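You operate a simulated robot arm through the tools that you are given. There is no shell and no other tool.

The job below is to be done with a simulated two-armed robot. You get a single attempt, and the scene is never put back.

TASK
Get mill three milling at the speed on its job card.
Fine: open the air valve and switch the pump on before Start; no fault or trip; leave the other controls as they are.

The check looks at the end state, three seconds after you hand in, the way a careful person would. Anything else that was tipped, shoved, dropped, spilled or broken makes it a failure.

THE ROBOT
Two 7-joint arms with fingered hands on one trunk that stands fixed in place. Base frame: the origin is at the foot of the trunk, x ahead of it, y to its left, z up. Units: m, degrees, N and s.
The left shoulder is at [0.042, 0.163, 1.061], the right one opposite. Each reaches about 1.215 m from its shoulder. Payload 4 kg a hand.
Tool frame (each hand has its own): the origin (TCP) lies between the finger pads and is the grasp point; the fingertips stand 0.036 m ahead of it; z points along the fingers, y is the line along which they close. The gripper opens to 0.124 m; its body begins 0.042 m behind the TCP. The gripper is a hand of 4 fingers: y runs from the thumb to the fingers, the wrist lies at [-0.015, -0.099, -0.189] in the tool frame.
Orientation is told as [roll, pitch, yaw] about the base's x, y, z axes, in that order, counted from this pose: with the fingers straight down and the wrist toward the robot, the tool's x, y and z point along [0, 1, 0], [1, 0, 0] and [0, 0, -1] of the base frame.

THE INTERFACE
- The arms move only by the tool play_rows. It takes "left_steps", "right_steps" or both (then of equal length, played together; a hand with none holds still); each is a list of rows, each an object (a shift or turn left out is 0) with "dp": the shift along the tool's x, y, z in m, a list of three; "angular": the turn, a rotation vector about the tool's x, y, z in degrees, a list of three. In form: [{"dp": [dx, dy, dz], "angular": [rx, ry, rz]}, ...]. A call has 1 to 20 rows; each row is the pose to reach, as a shift and turn from the pose commanded when the call began, along the tool's axes at that moment. A row lasts 0.2 s, in which the tool goes at most 0.05 m and 8.6 degrees; a call with a longer step from one row to the next is refused whole. A pose out of reach is approached as far as the arm can. The call stops where the force on the tool passes 40 N (or 10 N more than at its start, if that is more) or the arm is blocked; 0.2 s more then pass. In this call time passes only in rows, and 0.2 s behind the last. The reply holds the time, the measured pose of the TCP, the force on the tool along the base axes, the opening and the grip force, in the units named above and with some noise, with the torque about the TCP (base axes, N m) and any sound that the robot's microphone picked up, and new pictures: "show" is both (left out), scene, wrist or none (wrist: the cameras of the hands that moved).
- Cameras (640 x 400 px; columns grow to the right, rows downward): "scene" is now at [0.1524, 0.0001, 1.3351]; the picture's right is [0.04, -1.00, -0.01], its down [-0.10, 0.00, -1.00] and it looks along [0.99, 0.04, -0.10] (base axes); focal length 251 px, centre (320, 200). "left" rides on the left gripper at [-0.075, -0.086, -0.123] in its tool frame; the picture's right is [-0.70, -0.34, 0.63], its down [0.64, -0.68, 0.35] and it looks along [0.32, 0.65, 0.69] (tool axes); focal length 275 px, centre (320, 200). "right" rides on the right gripper at [0.075, -0.086, -0.123] in its tool frame; the picture's right is [-0.70, 0.34, -0.63], its down [-0.64, -0.68, 0.35] and it looks along [-0.32, 0.65, 0.69] (tool axes); focal length 275 px, centre (320, 200). There is no depth. A picture from a camera that has moved, and an enlarged one, comes with that camera's place and axes in the base frame and with its lens.
- lift_body(by): moves the trunk up (or, below 0, down) by that many m; the arms and the scene camera ride with it, the base frame stays. It gives what a move gives, with no picture.
- finger_targets(index, middle, ring, thumb_bend, thumb_turn, hand): sets how far each is bent, from 0 (flat) to 1 (curled in); at 0.3 the hand is open as for a grip, at 0.7 the pads meet at the TCP. One left out holds its place. A second passes; each finger stops where it meets its share of the squeeze, and holds until it gets a number again. It is the only way to open and close the hand. It gives what a move gives, with no picture; readings hold the bend of each and the force on the fingers (four entries, about 0 where the hand has none), thumb and palm. thumb_turn goes from beside the hand (0) to across from the fingers (1), as for a grip.
- pan_tilt(pan, tilt): turns the head with the scene camera to pan (to the left, within 86 degrees either way) and tilt (down, from -29 to 69), counted from straight ahead of the robot (the tilt from the chest, where the trunk bows). It gives what a move gives, and a new picture of the scene camera.
- close_up(camera, box): a new picture of the part [left, top, right, bottom] of that camera's present view, enlarged. The clock stands still meanwhile.
- sign_off(): hands the job in; it is judged then, once.

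Places have to be worked out from the pictures, the camera data and where the tool is seen. Open the grippers and draw the arms clear of the work before you hand the job in, unless the task says otherwise.

The tools are called after "Emit:" as name(argument=value, ...) on one line, values as JSON. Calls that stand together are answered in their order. play_rows: Moves the arms, as the interface text tells. Its arguments: {"type":"object","properties":{"left_steps":{"type":"array"},"right_steps":{"type":"array"},"show":{"type":"string","enum":["both","scene","wrist","none"]}},"required":[]} The other tools are called the same way: lift_body (by) moves the trunk up or down; finger_targets (index, middle, ring, thumb_bend, thumb_turn, hand) moves the fingers one by one; pan_tilt (pan, tilt) turns the head that bears the scene camera; close_up (camera, box) takes an enlarged picture of a part of a camera's view; sign_off () hands the job in.

At the start:

```text
time: 0.0
left_ee_pos: [0.6841, 0.2678, 1.3578]
left_ee_rot: [0.0, 0.1, 0.0]
left_contact_force: [0.1, 0.8, 0.7]
left_wrist_torque: [0.02, 0.01, 0.0]
left_opening: 0.1238
left_grasp_force: 0.1
left_shape: jaw
left_bend: [0.3, 0.3, 0.3, 0.3, 0.98]
left_finger forces: [0.0, 0.1, 0.1, 0.0, 0.0, 0.0]
right_ee_pos: [0.5968, -0.2124, 1.4299]
right_ee_rot: [0.0, -0.1, 0.1]
right_contact_force: [0.0, -0.2, 0.4]
right_wrist_torque: [-0.02, -0.03, 0.01]
right_opening: 0.1236
right_grasp_force: 0.0
right_shape: jaw
right_bend: [0.3, 0.3, 0.3, 0.3, 0.98]
right_finger forces: [0.0, 0.1, 0.1, 0.0, 0.1, 0.0]
trunk travel left (down, up): [-0.225, 0.253]
head pan, tilt (commanded): [2.1, -3.2]
```

scene: 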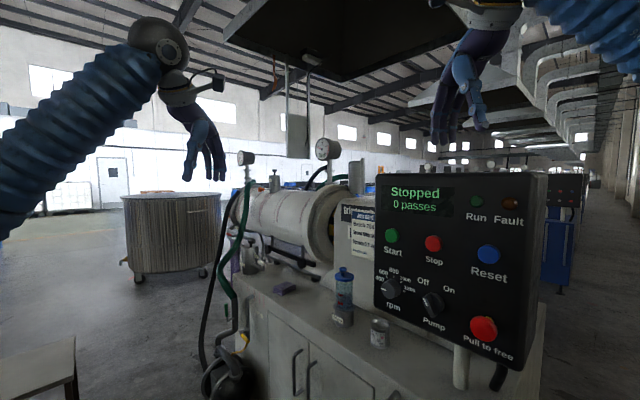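
right: 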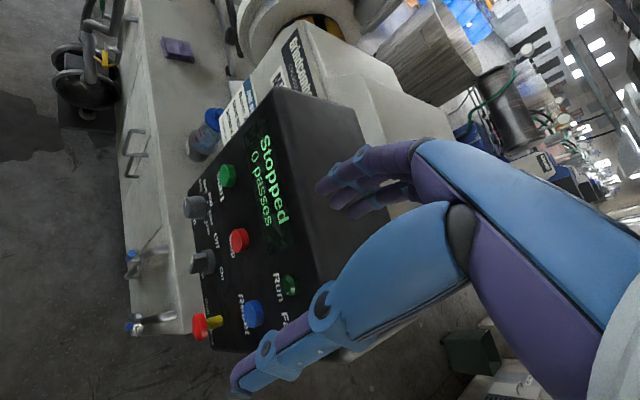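
left: 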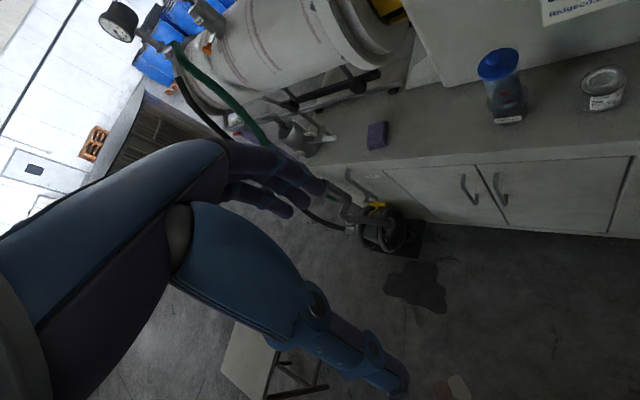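

The scene shows a mill with a control panel at right (Start, Stop, Reset, rpm knob, Pump selector, red mushroom "Pull to free") and a job card behind it. I take enlarged views to read the labels.

Emit:
close_up(camera="scene", box=[360, 160, 560, 380])

Emit:
close_up(camera="scene", box=[320, 180, 400, 280])

Emit:
close_up(camera="scene", box=[190, 130, 360, 240])

Emit:
close_up(camera="scene", box=[180, 230, 400, 400])

Emit:
close_up(camera="right", box=[120, 80, 340, 370])

Emit:
close_up(camera="left", box=[90, 0, 420, 280])

```text
1.82 times, centred on (460, 270) of scene
camera zoom: at [0.1524, 0.0001, 1.3351], right [0.04, -1.0, -0.01], down [-0.1, 0.0, -1.0], along [0.99, 0.04, -0.1], focal length 457 px, centre (66, 73)
```

zoom: 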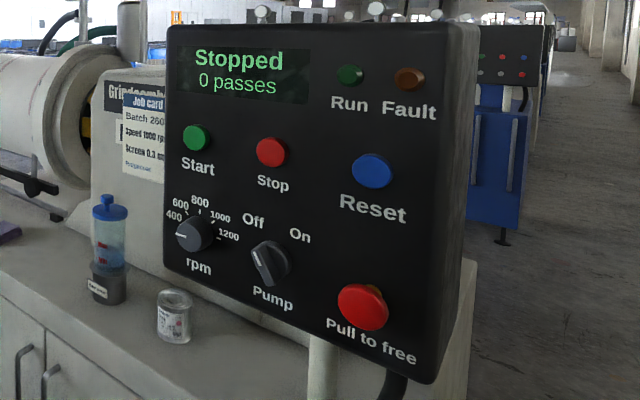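

```text
4.00 times, centred on (360, 230) of scene
camera zoom: at [0.1524, 0.0001, 1.3351], right [0.04, -1.0, -0.01], down [-0.1, 0.0, -1.0], along [0.99, 0.04, -0.1], focal length 1006 px, centre (160, 80)
```

zoom: 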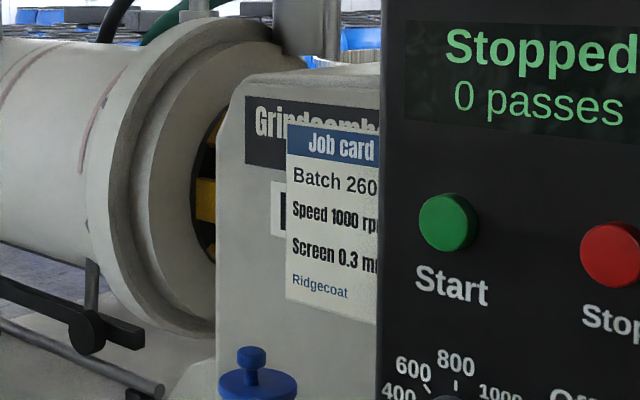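

```text
3.64 times, centred on (275, 185) of scene
camera zoom: at [0.1524, 0.0001, 1.3351], right [0.04, -1.0, -0.01], down [-0.1, 0.0, -1.0], along [0.99, 0.04, -0.1], focal length 914 px, centre (484, 254)
```

zoom: 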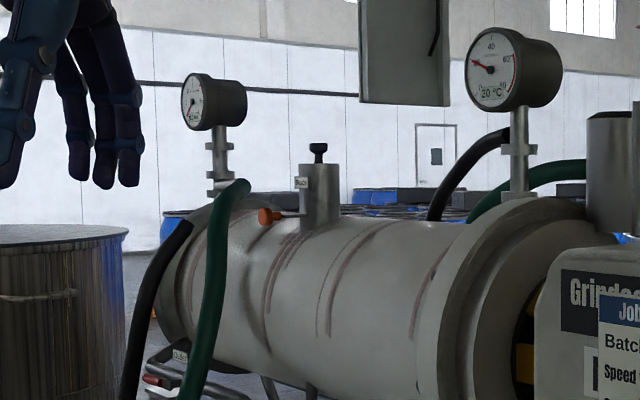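

```text
2.35 times, centred on (290, 315) of scene
camera zoom: at [0.1524, 0.0001, 1.3351], right [0.04, -1.0, -0.01], down [-0.1, 0.0, -1.0], along [0.99, 0.04, -0.1], focal length 592 px, centre (391, -71)
```

zoom: 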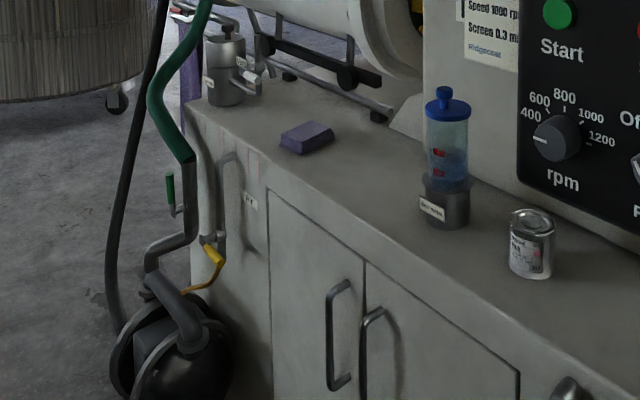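

```text
1.38 times, centred on (230, 225) of right
camera zoom: at [0.5109, -0.1368, 1.5524], right [0.34, -0.7, 0.63], down [-0.68, -0.64, -0.35], along [0.65, -0.32, -0.69], focal length 380 px, centre (444, 166)
```

zoom: 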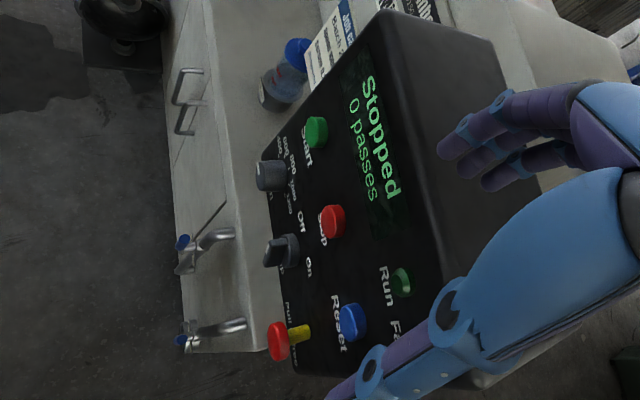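

```text
1.43 times, centred on (255, 140) of left
camera zoom: at [0.5994, 0.1939, 1.4826], right [-0.34, -0.7, -0.63], down [-0.68, 0.64, -0.35], along [0.65, 0.32, -0.69], focal length 393 px, centre (413, 286)
```

zoom: 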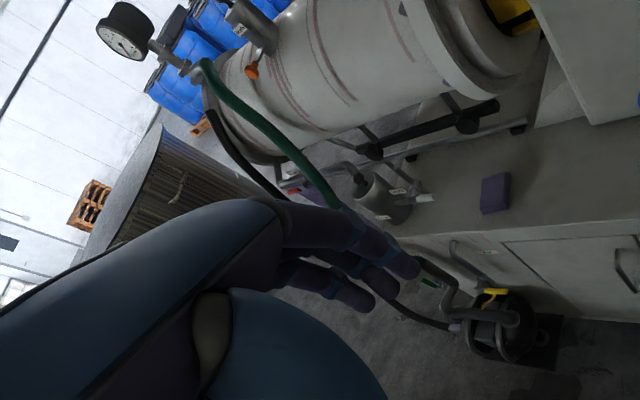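

The job card seems to say Speed 1000 rpm and the knob points near 400. I need to find the air valve, so I zoom in on the labels around the pipes.

Emit:
close_up(camera="scene", box=[230, 280, 290, 330])

Emit:
close_up(camera="scene", box=[230, 220, 290, 280])

Emit:
close_up(camera="scene", box=[235, 145, 295, 195])

Emit:
close_up(camera="scene", box=[340, 200, 380, 262])

Emit:
close_up(camera="right", box=[110, 220, 210, 350])

Emit:
close_up(camera="left", box=[310, 160, 440, 260])

Emit:
close_up(camera="scene", box=[375, 255, 465, 335])

```text
8.00 times, centred on (260, 305) of scene
camera zoom: at [0.1524, 0.0001, 1.3351], right [0.04, -1.0, -0.01], down [-0.1, 0.0, -1.0], along [0.99, 0.04, -0.1], focal length 2012 px, centre (800, -640)
```

zoom: 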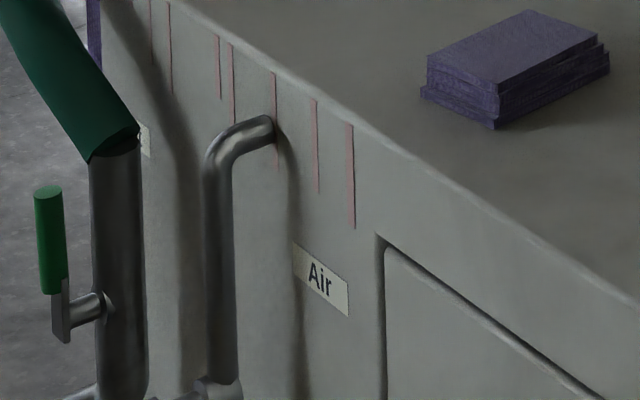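

```text
6.67 times, centred on (260, 250) of scene
camera zoom: at [0.1524, 0.0001, 1.3351], right [0.04, -1.0, -0.01], down [-0.1, 0.0, -1.0], along [0.99, 0.04, -0.1], focal length 1676 px, centre (720, -133)
```

zoom: 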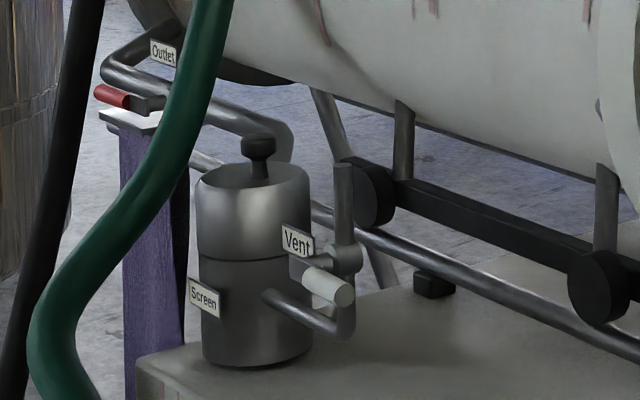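

```text
8.00 times, centred on (265, 170) of scene
camera zoom: at [0.1524, 0.0001, 1.3351], right [0.04, -1.0, -0.01], down [-0.1, 0.0, -1.0], along [0.99, 0.04, -0.1], focal length 2012 px, centre (760, 440)
```

zoom: 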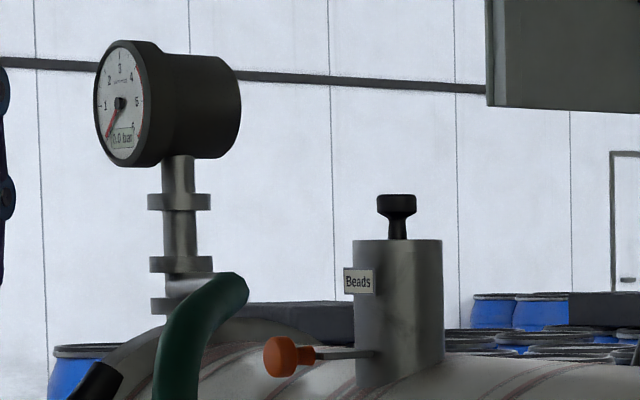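

```text
6.45 times, centred on (360, 231) of scene
camera zoom: at [0.1524, 0.0001, 1.3351], right [0.04, -1.0, -0.01], down [-0.1, 0.0, -1.0], along [0.99, 0.04, -0.1], focal length 1622 px, centre (62, 0)
```

zoom: 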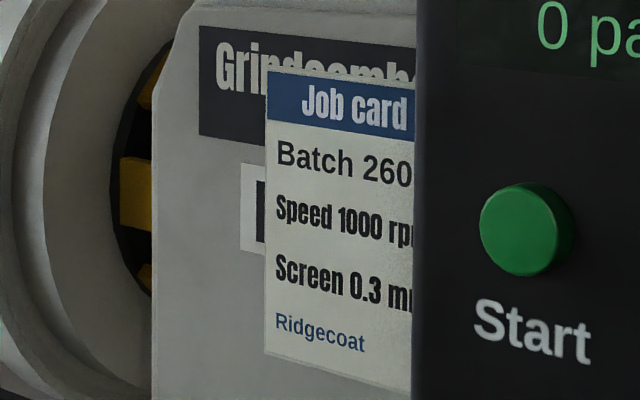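

```text
3.08 times, centred on (160, 285) of right
camera zoom: at [0.5109, -0.1368, 1.5524], right [0.34, -0.7, 0.63], down [-0.68, -0.64, -0.35], along [0.65, -0.32, -0.69], focal length 847 px, centre (812, -62)
```

zoom: 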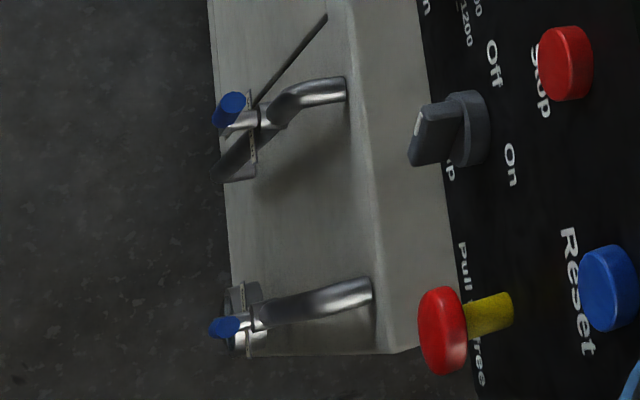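

```text
4.00 times, centred on (375, 210) of left
camera zoom: at [0.5994, 0.1939, 1.4826], right [-0.34, -0.7, -0.63], down [-0.68, 0.64, -0.35], along [0.65, 0.32, -0.69], focal length 1101 px, centre (100, 160)
```

zoom: 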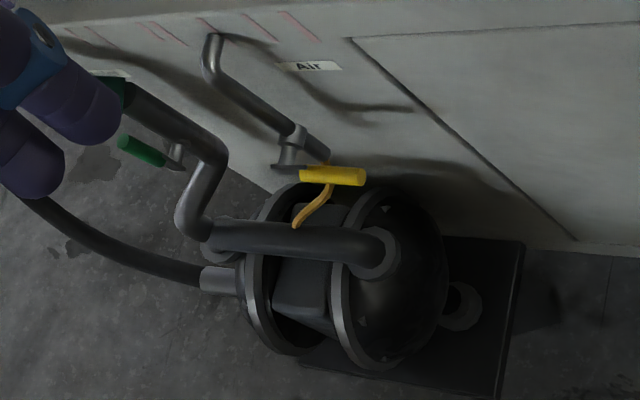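

```text
5.00 times, centred on (420, 295) of scene
camera zoom: at [0.1524, 0.0001, 1.3351], right [0.04, -1.0, -0.01], down [-0.1, 0.0, -1.0], along [0.99, 0.04, -0.1], focal length 1257 px, centre (-180, -275)
```

zoom: 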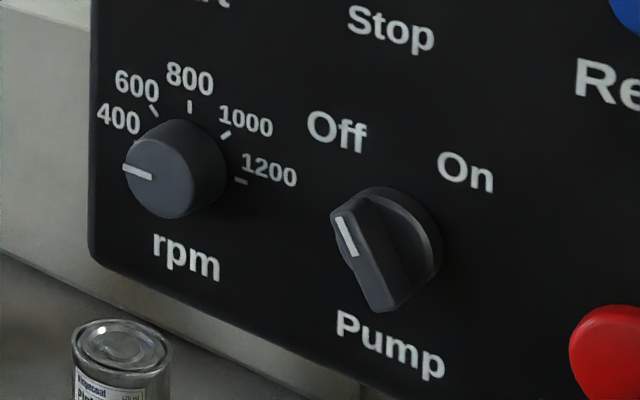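

The Air label sits above a pipe with a yellow lever, at about (1.21, 0.385, 0.595), and the Start/Stop/Reset row is around z 1.187 with the panel facing about 45° to the left. I zoom further on the valve and the remaining labels.

Emit:
close_up(camera="scene", box=[225, 315, 265, 365])

Emit:
close_up(camera="left", box=[340, 170, 410, 230])

Emit:
close_up(camera="right", box=[125, 240, 185, 345])

Emit:
close_up(camera="left", box=[470, 0, 640, 130])

Emit:
close_up(camera="right", box=[210, 20, 330, 120])

Emit:
close_up(camera="scene", box=[310, 130, 350, 170])

Emit:
close_up(camera="scene", box=[320, 260, 400, 360])

```text
8.00 times, centred on (245, 340) of scene
camera zoom: at [0.1524, 0.0001, 1.3351], right [0.04, -1.0, -0.01], down [-0.1, 0.0, -1.0], along [0.99, 0.04, -0.1], focal length 2012 px, centre (920, -920)
```

zoom: 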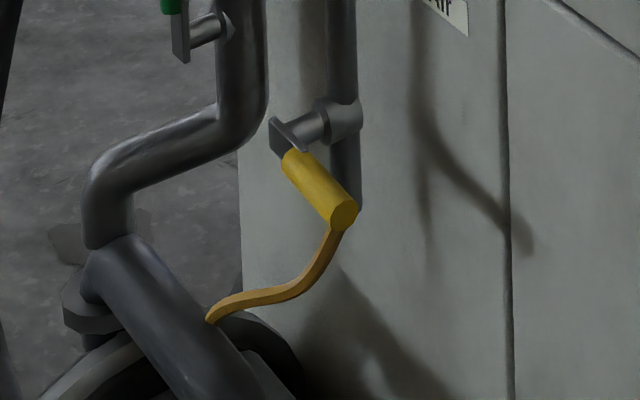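

```text
6.67 times, centred on (375, 200) of left
camera zoom: at [0.5994, 0.1939, 1.4826], right [-0.34, -0.7, -0.63], down [-0.68, 0.64, -0.35], along [0.65, 0.32, -0.69], focal length 1835 px, centre (-47, 200)
```

zoom: 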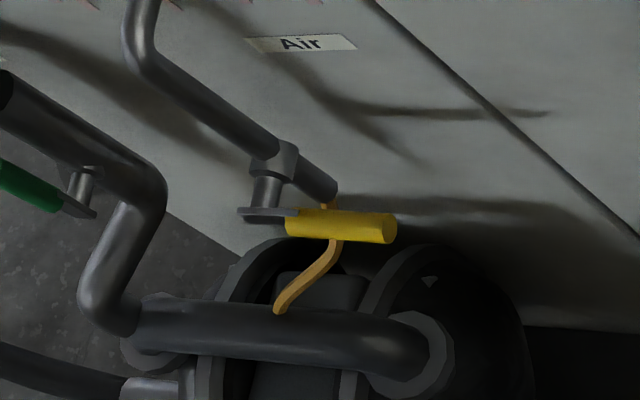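

```text
3.81 times, centred on (155, 292) of right
camera zoom: at [0.5109, -0.1368, 1.5524], right [0.34, -0.7, 0.63], down [-0.68, -0.64, -0.35], along [0.65, -0.32, -0.69], focal length 1049 px, centre (949, -152)
```

zoom: 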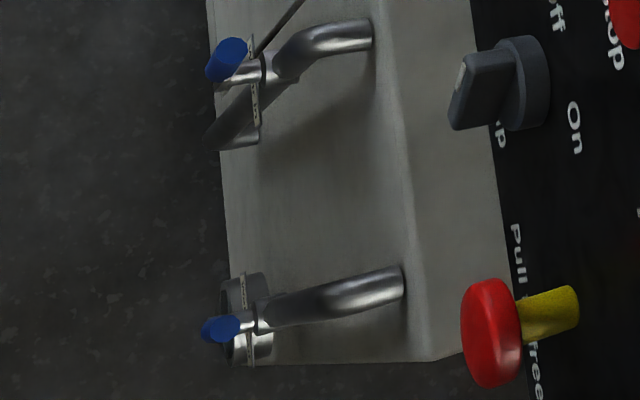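

```text
3.08 times, centred on (555, 65) of left
camera zoom: at [0.5994, 0.1939, 1.4826], right [-0.34, -0.7, -0.63], down [-0.68, 0.64, -0.35], along [0.65, 0.32, -0.69], focal length 847 px, centre (-403, 615)
```

zoom: 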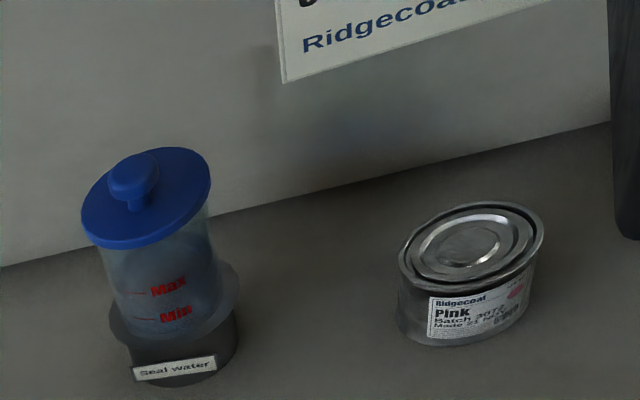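

```text
4.00 times, centred on (270, 70) of right
camera zoom: at [0.5109, -0.1368, 1.5524], right [0.34, -0.7, 0.63], down [-0.68, -0.64, -0.35], along [0.65, -0.32, -0.69], focal length 1101 px, centre (520, 720)
```

zoom: 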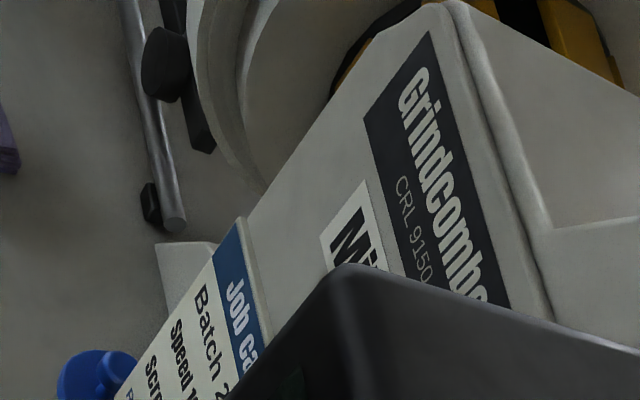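

```text
10.00 times, centred on (330, 150) of scene
camera zoom: at [0.1524, 0.0001, 1.3351], right [0.04, -1.0, -0.01], down [-0.1, 0.0, -1.0], along [0.99, 0.04, -0.1], focal length 2514 px, centre (220, 700)
```

zoom: 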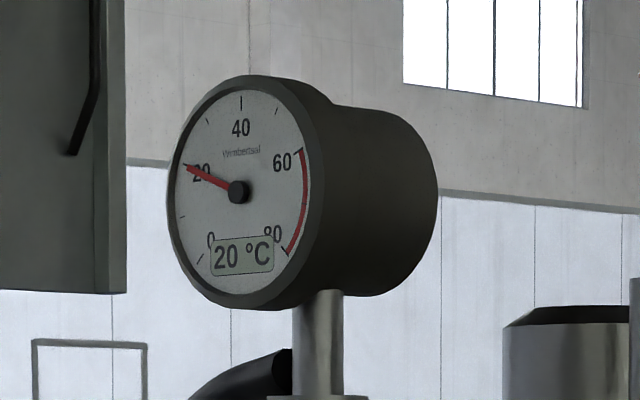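

```text
4.00 times, centred on (360, 310) of scene
camera zoom: at [0.1524, 0.0001, 1.3351], right [0.04, -1.0, -0.01], down [-0.1, 0.0, -1.0], along [0.99, 0.04, -0.1], focal length 1006 px, centre (160, -240)
```

zoom: 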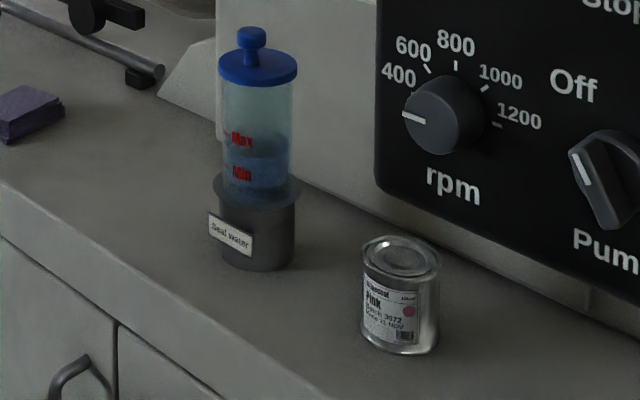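

The valve lever is yellow and lies level, across its vertical pipe, so it is closed. It is near the limit of the left arm's reach, so I'll have to lower the trunk, and first I draw the right hand back from the panel so it hits nothing on the way down.

Emit:
play_rows(right_steps=[{"dp": [0.008, -0.048, 0]}, {"dp": [0.016, -0.096, 0]}, {"dp": [0.024, -0.144, 0]}, {"dp": [0.032, -0.192, 0]}, {"dp": [0.04, -0.24, 0]}], show="both")

```text
time: 1.2
left_ee_pos: [0.682, 0.27, 1.3596]
left_ee_rot: [0.0, -0.1, 0.0]
left_contact_force: [0.0, 0.8, 0.1]
left_wrist_torque: [-0.01, -0.02, -0.03]
left_opening: 0.1238
left_grasp_force: 0.1
left_shape: jaw
left_bend: [0.3, 0.3, 0.3, 0.3, 0.98]
left_finger forces: [0.0, 0.0, 0.0, 0.0, 0.0, 0.1]
right_ee_pos: [0.3532, -0.1727, 1.4302]
right_ee_rot: [0.0, 0.0, 0.0]
right_contact_force: [-0.1, 1.3, 0.1]
right_wrist_torque: [0.0, 0.01, -0.02]
right_opening: 0.1235
right_grasp_force: 0.1
right_shape: jaw
right_bend: [0.3, 0.3, 0.3, 0.3, 0.98]
right_finger forces: [0.0, 0.1, 0.0, 0.1, 0.0, 0.0]
trunk travel left (down, up): [-0.225, 0.253]
head pan, tilt (commanded): [2.1, -3.2]
camera scene: at [0.151, 0.0004, 1.3354], right [0.04, -1.0, -0.01], down [-0.1, 0.0, -1.0], along [0.99, 0.04, -0.1], focal length 251 px, centre (320, 200)
camera right: at [0.2682, -0.0966, 1.5527], right [0.34, -0.7, 0.63], down [-0.68, -0.65, -0.35], along [0.65, -0.32, -0.69], focal length 275 px, centre (320, 200)
```

scene: 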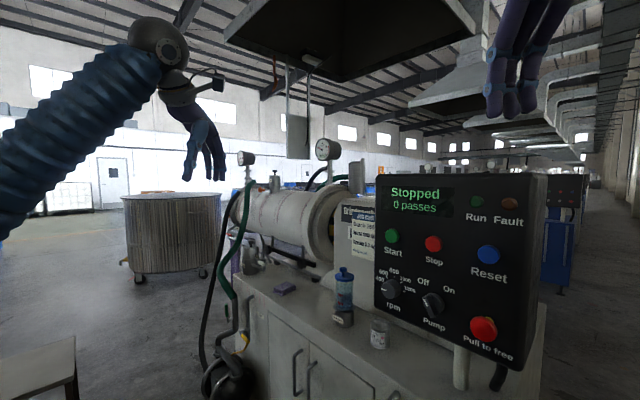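
right: 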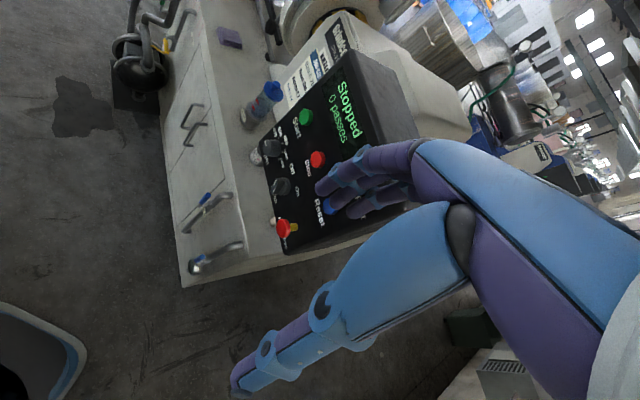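

The right hand is now back and clear of the panel. I zoom on the card and mill label from the right camera.

Emit:
close_up(camera="right", box=[270, 10, 360, 110])

Emit:
close_up(camera="right", box=[170, 160, 250, 290])

Emit:
close_up(camera="right", box=[110, 0, 200, 100])

```text
4.00 times, centred on (315, 60) of right
camera zoom: at [0.2682, -0.0966, 1.5527], right [0.34, -0.7, 0.63], down [-0.68, -0.65, -0.35], along [0.65, -0.32, -0.69], focal length 1101 px, centre (340, 760)
```

zoom: 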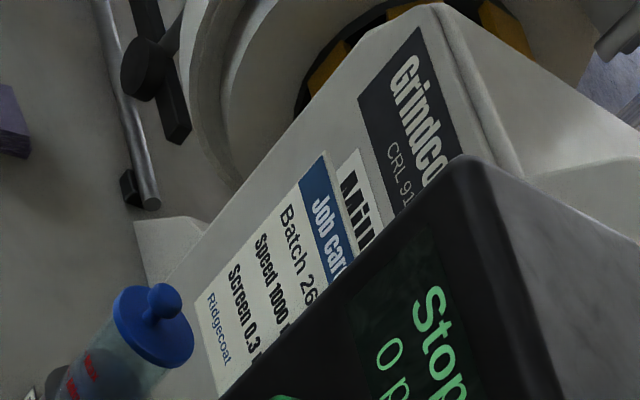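

```text
3.08 times, centred on (210, 225) of right
camera zoom: at [0.2682, -0.0966, 1.5527], right [0.34, -0.7, 0.63], down [-0.68, -0.65, -0.35], along [0.65, -0.32, -0.69], focal length 847 px, centre (658, 123)
```

zoom: 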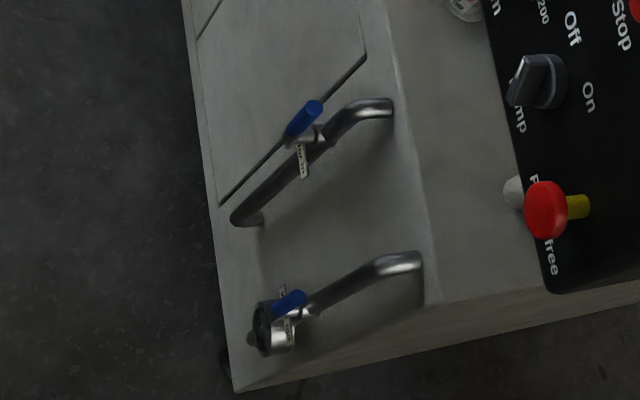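

```text
4.00 times, centred on (155, 50) of right
camera zoom: at [0.2682, -0.0966, 1.5527], right [0.34, -0.7, 0.63], down [-0.68, -0.65, -0.35], along [0.65, -0.32, -0.69], focal length 1101 px, centre (980, 800)
```

zoom: 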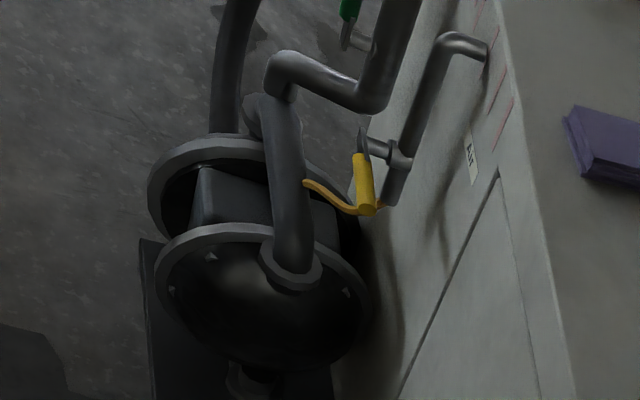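

The label beside the card reads "Mill…" and the card says Speed 1000. I lower the trunk fully to bring the left shoulder nearer the valve's height.

Emit:
lift_body(by=-0.22)

```text
time: 3.5
left_ee_pos: [0.6824, 0.2693, 1.1403]
left_ee_rot: [0.0, 0.0, 0.1]
left_contact_force: [-0.5, -0.2, 0.2]
left_wrist_torque: [0.05, -0.03, -0.01]
left_opening: 0.1238
left_grasp_force: 0.1
left_shape: jaw
left_bend: [0.3, 0.3, 0.3, 0.3, 0.98]
left_finger forces: [0.0, 0.0, 0.0, 0.1, 0.1, 0.1]
right_ee_pos: [0.4213, -0.1725, 1.1596]
right_ee_rot: [0.1, 7.0, 0.2]
right_contact_force: [0.1, 0.2, -0.5]
right_wrist_torque: [0.01, -0.03, 0.0]
right_opening: 0.1238
right_grasp_force: 0.1
right_shape: jaw
right_bend: [0.3, 0.3, 0.3, 0.3, 0.98]
right_finger forces: [0.1, 0.1, 0.0, 0.1, 0.1, 0.0]
trunk travel left (down, up): [-0.005, 0.473]
head pan, tilt (commanded): [2.1, -3.2]
```

The trunk is down and the left hand is at z 1.14. Now I pitch the left hand to point forward and down about 30°, which also gives its camera a view of the valve.

Emit:
play_rows(left_steps=[{"angular": [-7.5, 0, 0]}, {"angular": [-15, 0, 0]}, {"angular": [-22.5, 0, 0]}, {"angular": [-30, 0, 0]}, {"angular": [-37.5, 0, 0]}, {"angular": [-45, 0, 0]}, {"angular": [-52.5, 0, 0]}, {"angular": [-60, 0, 0]}], show="both")

```text
time: 5.3
left_ee_pos: [0.6847, 0.2686, 1.1381]
left_ee_rot: [-0.1, -60.0, 0.0]
left_contact_force: [0.4, 0.3, -0.1]
left_wrist_torque: [0.01, 0.01, -0.02]
left_opening: 0.1236
left_grasp_force: 0.1
left_shape: jaw
left_bend: [0.3, 0.3, 0.3, 0.3, 0.98]
left_finger forces: [0.0, 0.0, 0.0, 0.0, 0.1, 0.0]
right_ee_pos: [0.4253, -0.1714, 1.1583]
right_ee_rot: [0.2, 7.2, 0.1]
right_contact_force: [0.0, -1.1, 0.1]
right_wrist_torque: [0.01, -0.02, 0.01]
right_opening: 0.1237
right_grasp_force: 0.2
right_shape: jaw
right_bend: [0.3, 0.3, 0.3, 0.3, 0.98]
right_finger forces: [0.0, 0.1, 0.0, 0.0, 0.0, 0.2]
trunk travel left (down, up): [-0.005, 0.473]
head pan, tilt (commanded): [2.1, -3.2]
camera scene: at [0.3141, 0.0003, 1.0148], right [0.03, -1.0, -0.02], down [-0.46, 0.0, -0.89], along [0.89, 0.04, -0.46], focal length 251 px, centre (320, 200)
camera left: at [0.5364, 0.1942, 1.1264], right [0.38, -0.7, -0.61], down [-0.04, 0.64, -0.76], along [0.92, 0.32, 0.22], focal length 275 px, centre (320, 200)
```

scene: 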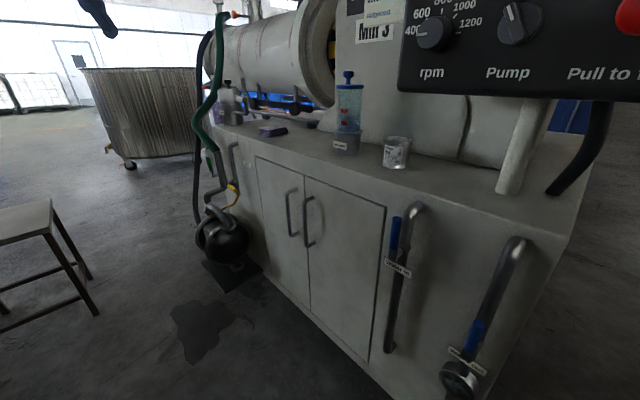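
left: 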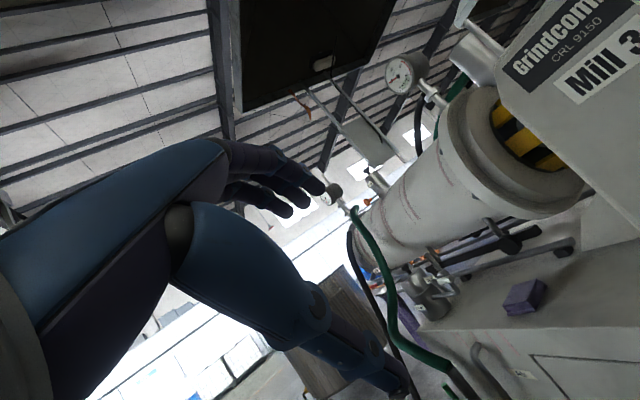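

The trunk bows as it lowers, so the shoulders came forward too, which helps reach. "Mill 3" is now readable. I zoom in on the valve and the card from these views.

Emit:
close_up(camera="scene", box=[190, 135, 270, 225])

Emit:
close_up(camera="scene", box=[400, 0, 640, 100])

Emit:
close_up(camera="left", box=[420, 320, 560, 400])

```text
4.44 times, centred on (230, 180) of scene
camera zoom: at [0.3141, 0.0003, 1.0148], right [0.03, -1.0, -0.02], down [-0.46, 0.0, -0.89], along [0.89, 0.04, -0.46], focal length 1118 px, centre (720, 289)
```

zoom: 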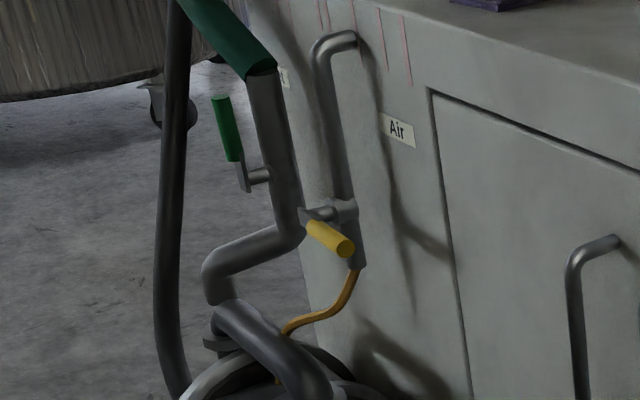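

```text
2.67 times, centred on (520, 50) of scene
camera zoom: at [0.3141, 0.0003, 1.0148], right [0.03, -1.0, -0.02], down [-0.46, 0.0, -0.89], along [0.89, 0.04, -0.46], focal length 670 px, centre (-213, 600)
```

zoom: 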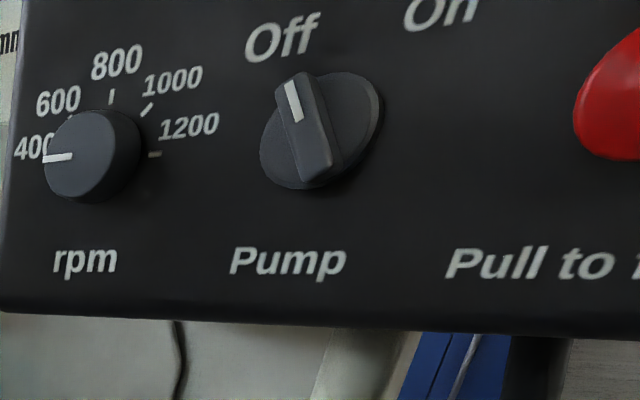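

```text
4.57 times, centred on (490, 360) of left
camera zoom: at [0.5364, 0.1942, 1.1264], right [0.38, -0.7, -0.61], down [-0.04, 0.64, -0.76], along [0.92, 0.32, 0.22], focal length 1258 px, centre (-457, -531)
```

zoom: 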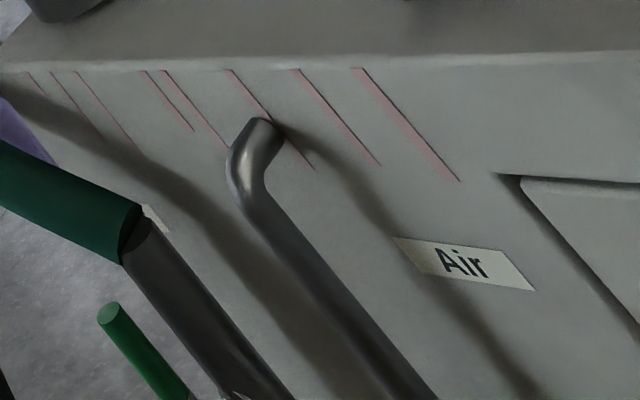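

From this view the handle end triangulates again to about (1.18, 0.36, 0.606), pivot near (1.254, 0.426). I'll close the left hand to a beak (pads meeting at the TCP) and use it to lift the lever from below.

Emit:
finger_targets(hand="left", index=0.7, middle=0.7, ring=0.7, thumb_bend=0.7, thumb_turn=1.0)

Emit:
close_up(camera="left", box=[0, 0, 640, 400])

```text
time: 6.3
left_ee_pos: [0.6832, 0.2681, 1.1393]
left_ee_rot: [0.1, -60.1, 0.1]
left_contact_force: [-0.5, 0.6, 0.0]
left_wrist_torque: [0.02, 0.02, 0.03]
left_opening: 0.0021
left_grasp_force: 0.0
left_shape: fingers
left_bend: [0.7, 0.7, 0.7, 0.7, 1.0]
left_finger forces: [0.0, 0.1, 0.1, 0.0, 0.1, 0.0]
right_ee_pos: [0.4222, -0.1735, 1.1575]
right_ee_rot: [0.2, 7.1, 0.0]
right_contact_force: [-0.1, 0.4, 0.5]
right_wrist_torque: [-0.01, 0.02, 0.0]
right_opening: 0.1238
right_grasp_force: 0.0
right_shape: jaw
right_bend: [0.3, 0.3, 0.3, 0.3, 0.98]
right_finger forces: [0.1, 0.0, 0.0, 0.0, 0.0, 0.0]
trunk travel left (down, up): [-0.005, 0.473]
head pan, tilt (commanded): [2.1, -3.2]
```

```text
1.00 times, centred on (320, 200) of left (not enlarged: the box is as wide or as high as the picture)
camera zoom: at [0.536, 0.194, 1.127], right [0.38, -0.7, -0.61], down [-0.04, 0.64, -0.76], along [0.92, 0.32, 0.22], focal length 275 px, centre (320, 200)
```

zoom: 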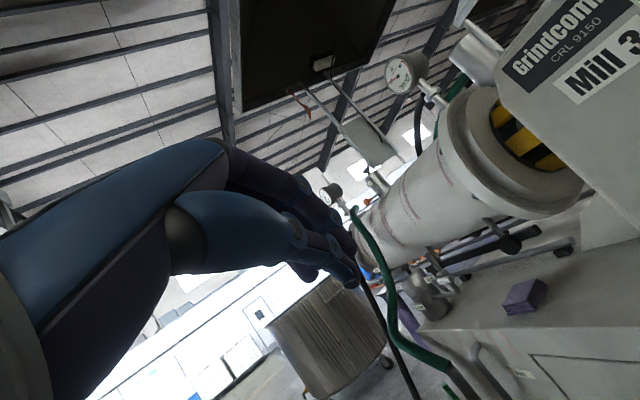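

The hand is now a closed beak with its tips just ahead of the TCP. I move it forward and down in front of the cabinet to about (1.0, 0.29, 0.62), yawing 20° left, still short of the lever.

Emit:
play_rows(left_steps=[{"dp": [0.0017, -0.0224, 0.041], "angular": [0, 1.33, -0.77]}, {"dp": [0.0033, -0.0448, 0.082], "angular": [0, 2.66, -1.54]}, {"dp": [0.005, -0.0673, 0.1231], "angular": [0, 3.99, -2.31]}, {"dp": [0.0066, -0.0897, 0.1641], "angular": [0, 5.32, -3.08]}, {"dp": [0.0083, -0.1121, 0.2051], "angular": [0, 6.65, -3.85]}, {"dp": [0.0099, -0.1345, 0.2461], "angular": [0, 7.98, -4.62]}, {"dp": [0.0116, -0.157, 0.2871], "angular": [0, 9.32, -5.38]}, {"dp": [0.0132, -0.1794, 0.3281], "angular": [0, 10.65, -6.15]}, {"dp": [0.0149, -0.2018, 0.3692], "angular": [0, 11.98, -6.92]}, {"dp": [0.0165, -0.2242, 0.4102], "angular": [0, 13.3, -7.7]}, {"dp": [0.0182, -0.2467, 0.4512], "angular": [0, 14.6, -8.46]}, {"dp": [0.0198, -0.2691, 0.4922], "angular": [0, 15.97, -9.2]}, {"dp": [0.0215, -0.2915, 0.5332], "angular": [0, 17.3, -10]}], show="both")

```text
time: 9.1
left_ee_pos: [0.9996, 0.2911, 0.6177]
left_ee_rot: [0.1, -60.0, 20.0]
left_contact_force: [0.7, 0.1, 0.1]
left_wrist_torque: [0.02, 0.0, -0.03]
left_opening: 0.0021
left_grasp_force: 0.0
left_shape: fingers
left_bend: [0.7, 0.7, 0.7, 0.7, 1.0]
left_finger forces: [0.0, 0.1, 0.1, 0.1, 0.0, 0.1]
right_ee_pos: [0.4244, -0.1717, 1.1578]
right_ee_rot: [0.2, 7.0, 0.2]
right_contact_force: [0.3, -0.3, -0.5]
right_wrist_torque: [0.02, 0.02, 0.02]
right_opening: 0.1237
right_grasp_force: 0.0
right_shape: jaw
right_bend: [0.3, 0.3, 0.3, 0.3, 0.98]
right_finger forces: [0.0, 0.0, 0.1, 0.1, 0.0, 0.0]
trunk travel left (down, up): [-0.005, 0.473]
head pan, tilt (commanded): [2.1, -3.2]
camera scene: at [0.314, 0.0002, 1.015], right [0.03, -1.0, -0.02], down [-0.46, 0.0, -0.89], along [0.89, 0.04, -0.45], focal length 251 px, centre (320, 200)
camera left: at [0.886, 0.1702, 0.6058], right [0.6, -0.52, -0.61], down [-0.26, 0.59, -0.76], along [0.76, 0.61, 0.22], focal length 275 px, centre (320, 200)
```

scene: 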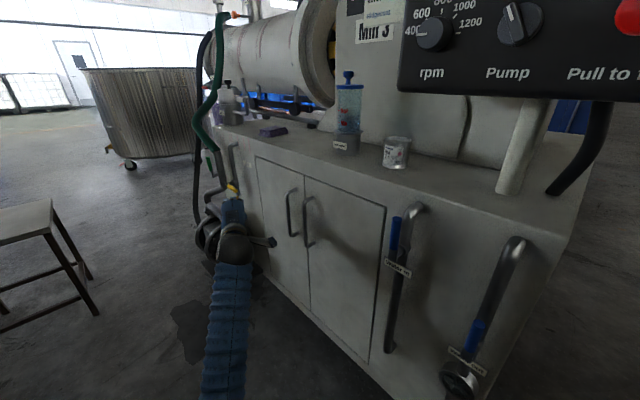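
left: 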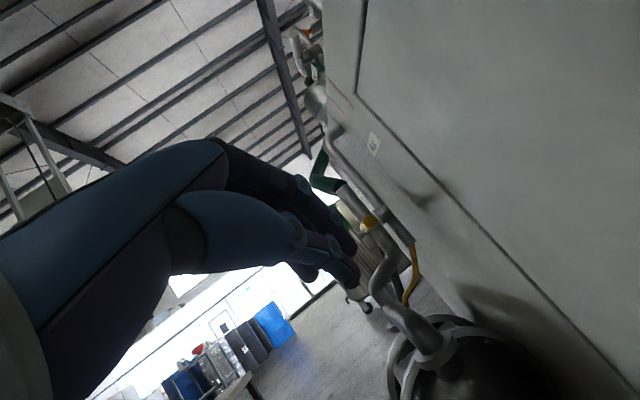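

The beak is right in front of the valve; the lever's yellow end shows just past the fingertips. I zoom in to fix its height relative to the hand.

Emit:
close_up(camera="left", box=[310, 170, 430, 310])

Emit:
close_up(camera="scene", box=[190, 140, 290, 260])

```text
2.86 times, centred on (370, 240) of left
camera zoom: at [0.886, 0.1702, 0.6058], right [0.6, -0.52, -0.61], down [-0.26, 0.59, -0.76], along [0.76, 0.61, 0.22], focal length 786 px, centre (177, 86)
```

zoom: 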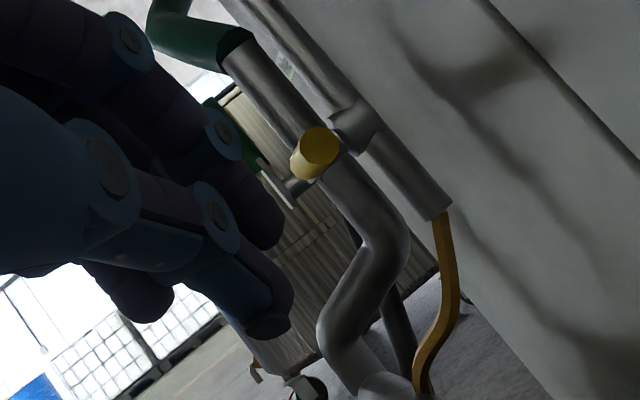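

```text
3.33 times, centred on (240, 200) of scene
camera zoom: at [0.314, 0.0002, 1.015], right [0.03, -1.0, -0.02], down [-0.46, 0.0, -0.89], along [0.89, 0.04, -0.45], focal length 838 px, centre (587, 200)
```

zoom: 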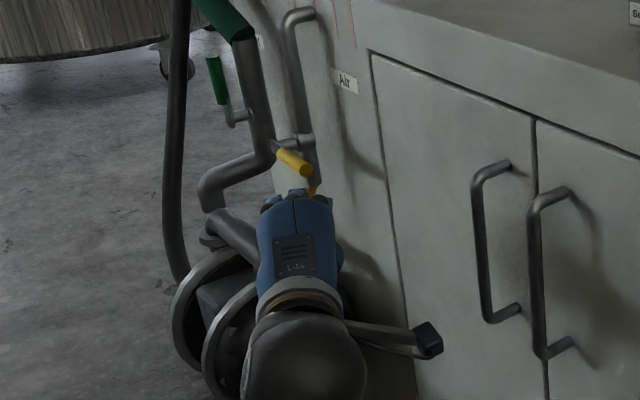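

Crossing the hand-camera rays puts the handle end at about (1.168, 0.360, 0.620), with the pivot about 0.09 m farther along the cabinet. I lower the beak a little and slide its tip forward under the lever.

Emit:
play_rows(left_steps=[{"dp": [0, -0.0372, 0.0215]}, {"dp": [0.0028, -0.0204, 0.0507]}, {"dp": [0.0057, -0.0035, 0.0799]}, {"dp": [0.0085, 0.0133, 0.109]}, {"dp": [0.0114, 0.0302, 0.1382]}, {"dp": [0.0142, 0.047, 0.1674]}], show="both")

Emit:
close_up(camera="left", box=[280, 150, 440, 310])

Emit:
close_up(camera="scene", box=[200, 150, 280, 240])

```text
time: 10.5
left_ee_pos: [1.1522, 0.3627, 0.5746]
left_ee_rot: [-0.1, -59.9, 20.1]
left_contact_force: [-7.7, 4.2, -0.3]
left_wrist_torque: [-0.2, -0.38, 0.07]
left_opening: 0.0013
left_grasp_force: 4.8
left_shape: fingers
left_bend: [0.7, 0.7, 0.7, 0.7, 1.0]
left_finger forces: [1.9, 8.5, 0.0, 0.1, 0.0, 0.0]
right_ee_pos: [0.4225, -0.1726, 1.1577]
right_ee_rot: [0.2, 7.2, 0.2]
right_contact_force: [0.1, -0.1, -0.2]
right_wrist_torque: [0.02, -0.04, 0.04]
right_opening: 0.1236
right_grasp_force: 0.0
right_shape: jaw
right_bend: [0.3, 0.3, 0.3, 0.3, 0.98]
right_finger forces: [0.0, 0.0, 0.0, 0.0, 0.0, 0.2]
trunk travel left (down, up): [-0.005, 0.473]
head pan, tilt (commanded): [2.1, -3.2]
camera scene: at [0.313, 0.0006, 1.0153], right [0.03, -1.0, -0.02], down [-0.45, 0.0, -0.89], along [0.89, 0.04, -0.45], focal length 251 px, centre (320, 200)
camera left: at [1.0389, 0.2409, 0.5634], right [0.6, -0.52, -0.61], down [-0.26, 0.59, -0.76], along [0.76, 0.61, 0.21], focal length 275 px, centre (320, 200)
```

scene: 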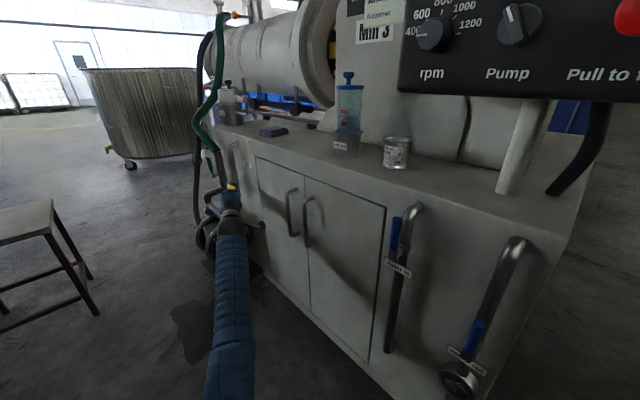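
left: 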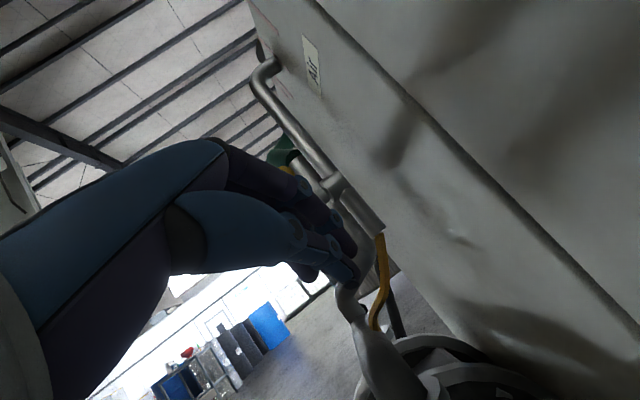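

```text
2.50 times, centred on (360, 230) of left
camera zoom: at [1.0389, 0.2409, 0.5634], right [0.6, -0.52, -0.61], down [-0.26, 0.59, -0.76], along [0.76, 0.61, 0.21], focal length 688 px, centre (220, 125)
```

zoom: 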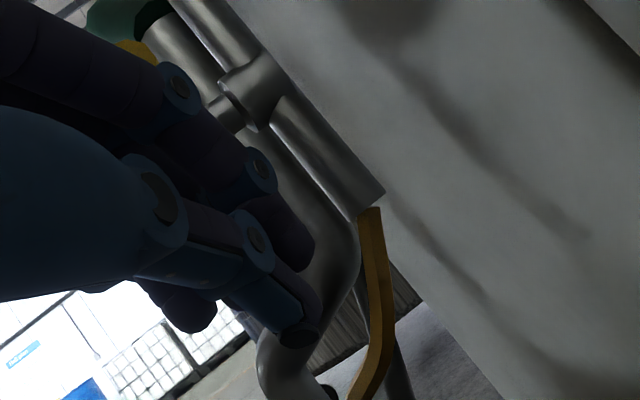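

```text
4.44 times, centred on (240, 195) of scene
camera zoom: at [0.313, 0.0006, 1.0153], right [0.03, -1.0, -0.02], down [-0.45, 0.0, -0.89], along [0.89, 0.04, -0.45], focal length 1118 px, centre (676, 222)
```

zoom: 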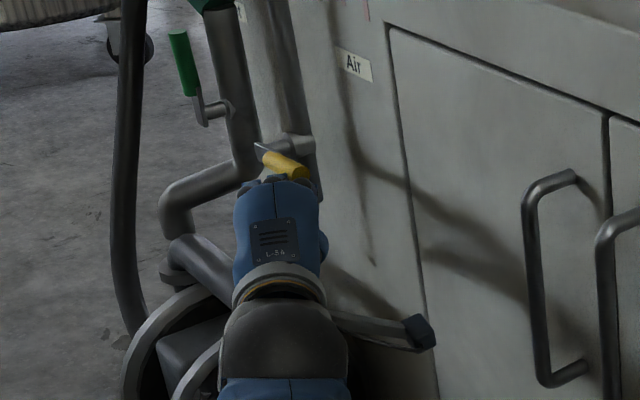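

The fingers lightly touch something (about 9 N, pushing out from the cabinet), most likely the side of the handle. I shift 1 cm outward from the cabinet to free the contact, then raise 1.5 cm and check.

Emit:
play_rows(left_steps=[{"dp": [0.0091, -0.0021, -0.0037]}, {"dp": [0.0091, 0.0044, -0.0074]}, {"dp": [0.0091, 0.0109, -0.0112]}], show="both")

Emit:
close_up(camera="left", box=[240, 130, 400, 290])

Emit:
close_up(camera="scene", box=[210, 160, 270, 220])

```text
time: 11.3
left_ee_pos: [1.1467, 0.3678, 0.5909]
left_ee_rot: [0.0, -60.1, 19.9]
left_contact_force: [-0.6, -0.1, -1.1]
left_wrist_torque: [0.01, -0.01, -0.01]
left_opening: 0.0012
left_grasp_force: 1.0
left_shape: fingers
left_bend: [0.7, 0.7, 0.7, 0.7, 1.0]
left_finger forces: [1.8, 0.1, 0.0, 0.0, 0.0, 0.1]
right_ee_pos: [0.4237, -0.1728, 1.1591]
right_ee_rot: [0.2, 7.1, 0.1]
right_contact_force: [0.3, 0.1, 0.8]
right_wrist_torque: [0.01, -0.01, 0.0]
right_opening: 0.1239
right_grasp_force: 0.1
right_shape: jaw
right_bend: [0.3, 0.3, 0.3, 0.3, 0.98]
right_finger forces: [0.0, 0.0, 0.1, 0.0, 0.1, 0.0]
trunk travel left (down, up): [-0.005, 0.473]
head pan, tilt (commanded): [2.1, -3.2]
camera scene: at [0.3136, 0.0, 1.0153], right [0.03, -1.0, -0.02], down [-0.45, 0.0, -0.89], along [0.89, 0.04, -0.45], focal length 251 px, centre (320, 200)
camera left: at [1.0327, 0.2464, 0.5796], right [0.59, -0.52, -0.61], down [-0.26, 0.59, -0.76], along [0.76, 0.61, 0.22], focal length 275 px, centre (320, 200)
```

scene: 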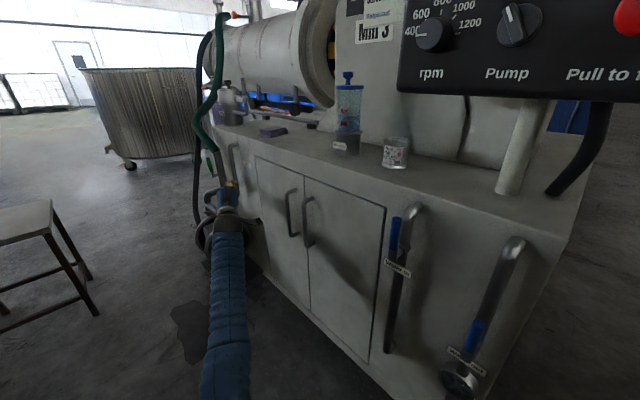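
left: 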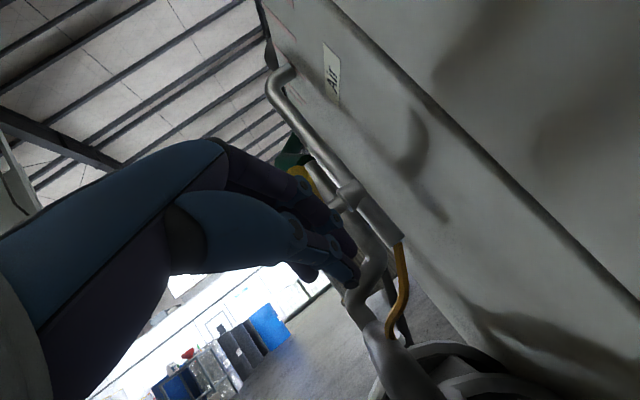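

```text
2.50 times, centred on (320, 210) of left
camera zoom: at [1.0327, 0.2464, 0.5796], right [0.59, -0.52, -0.61], down [-0.26, 0.59, -0.76], along [0.76, 0.61, 0.22], focal length 688 px, centre (320, 175)
```

zoom: 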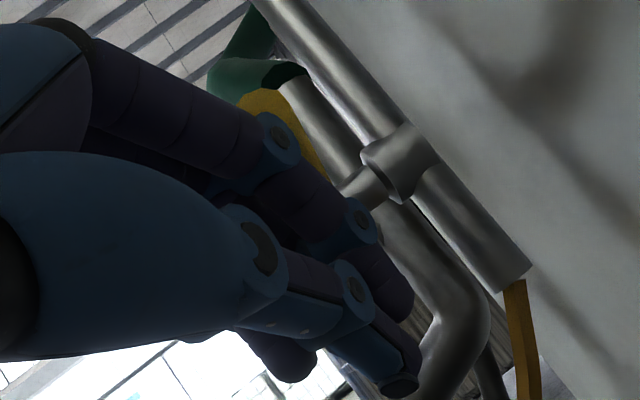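

```text
6.67 times, centred on (240, 190) of scene
camera zoom: at [0.3136, 0.0, 1.0153], right [0.03, -1.0, -0.02], down [-0.45, 0.0, -0.89], along [0.89, 0.04, -0.45], focal length 1676 px, centre (853, 267)
```

zoom: 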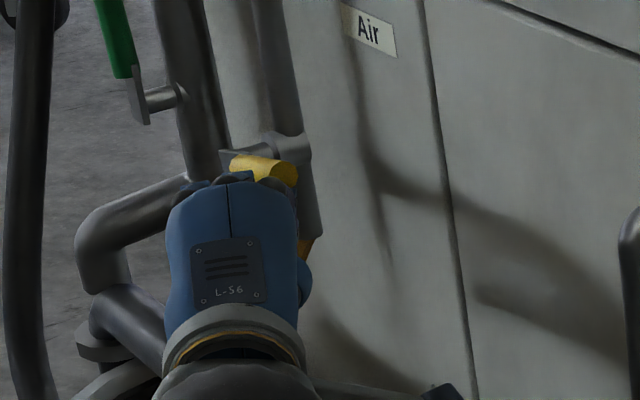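

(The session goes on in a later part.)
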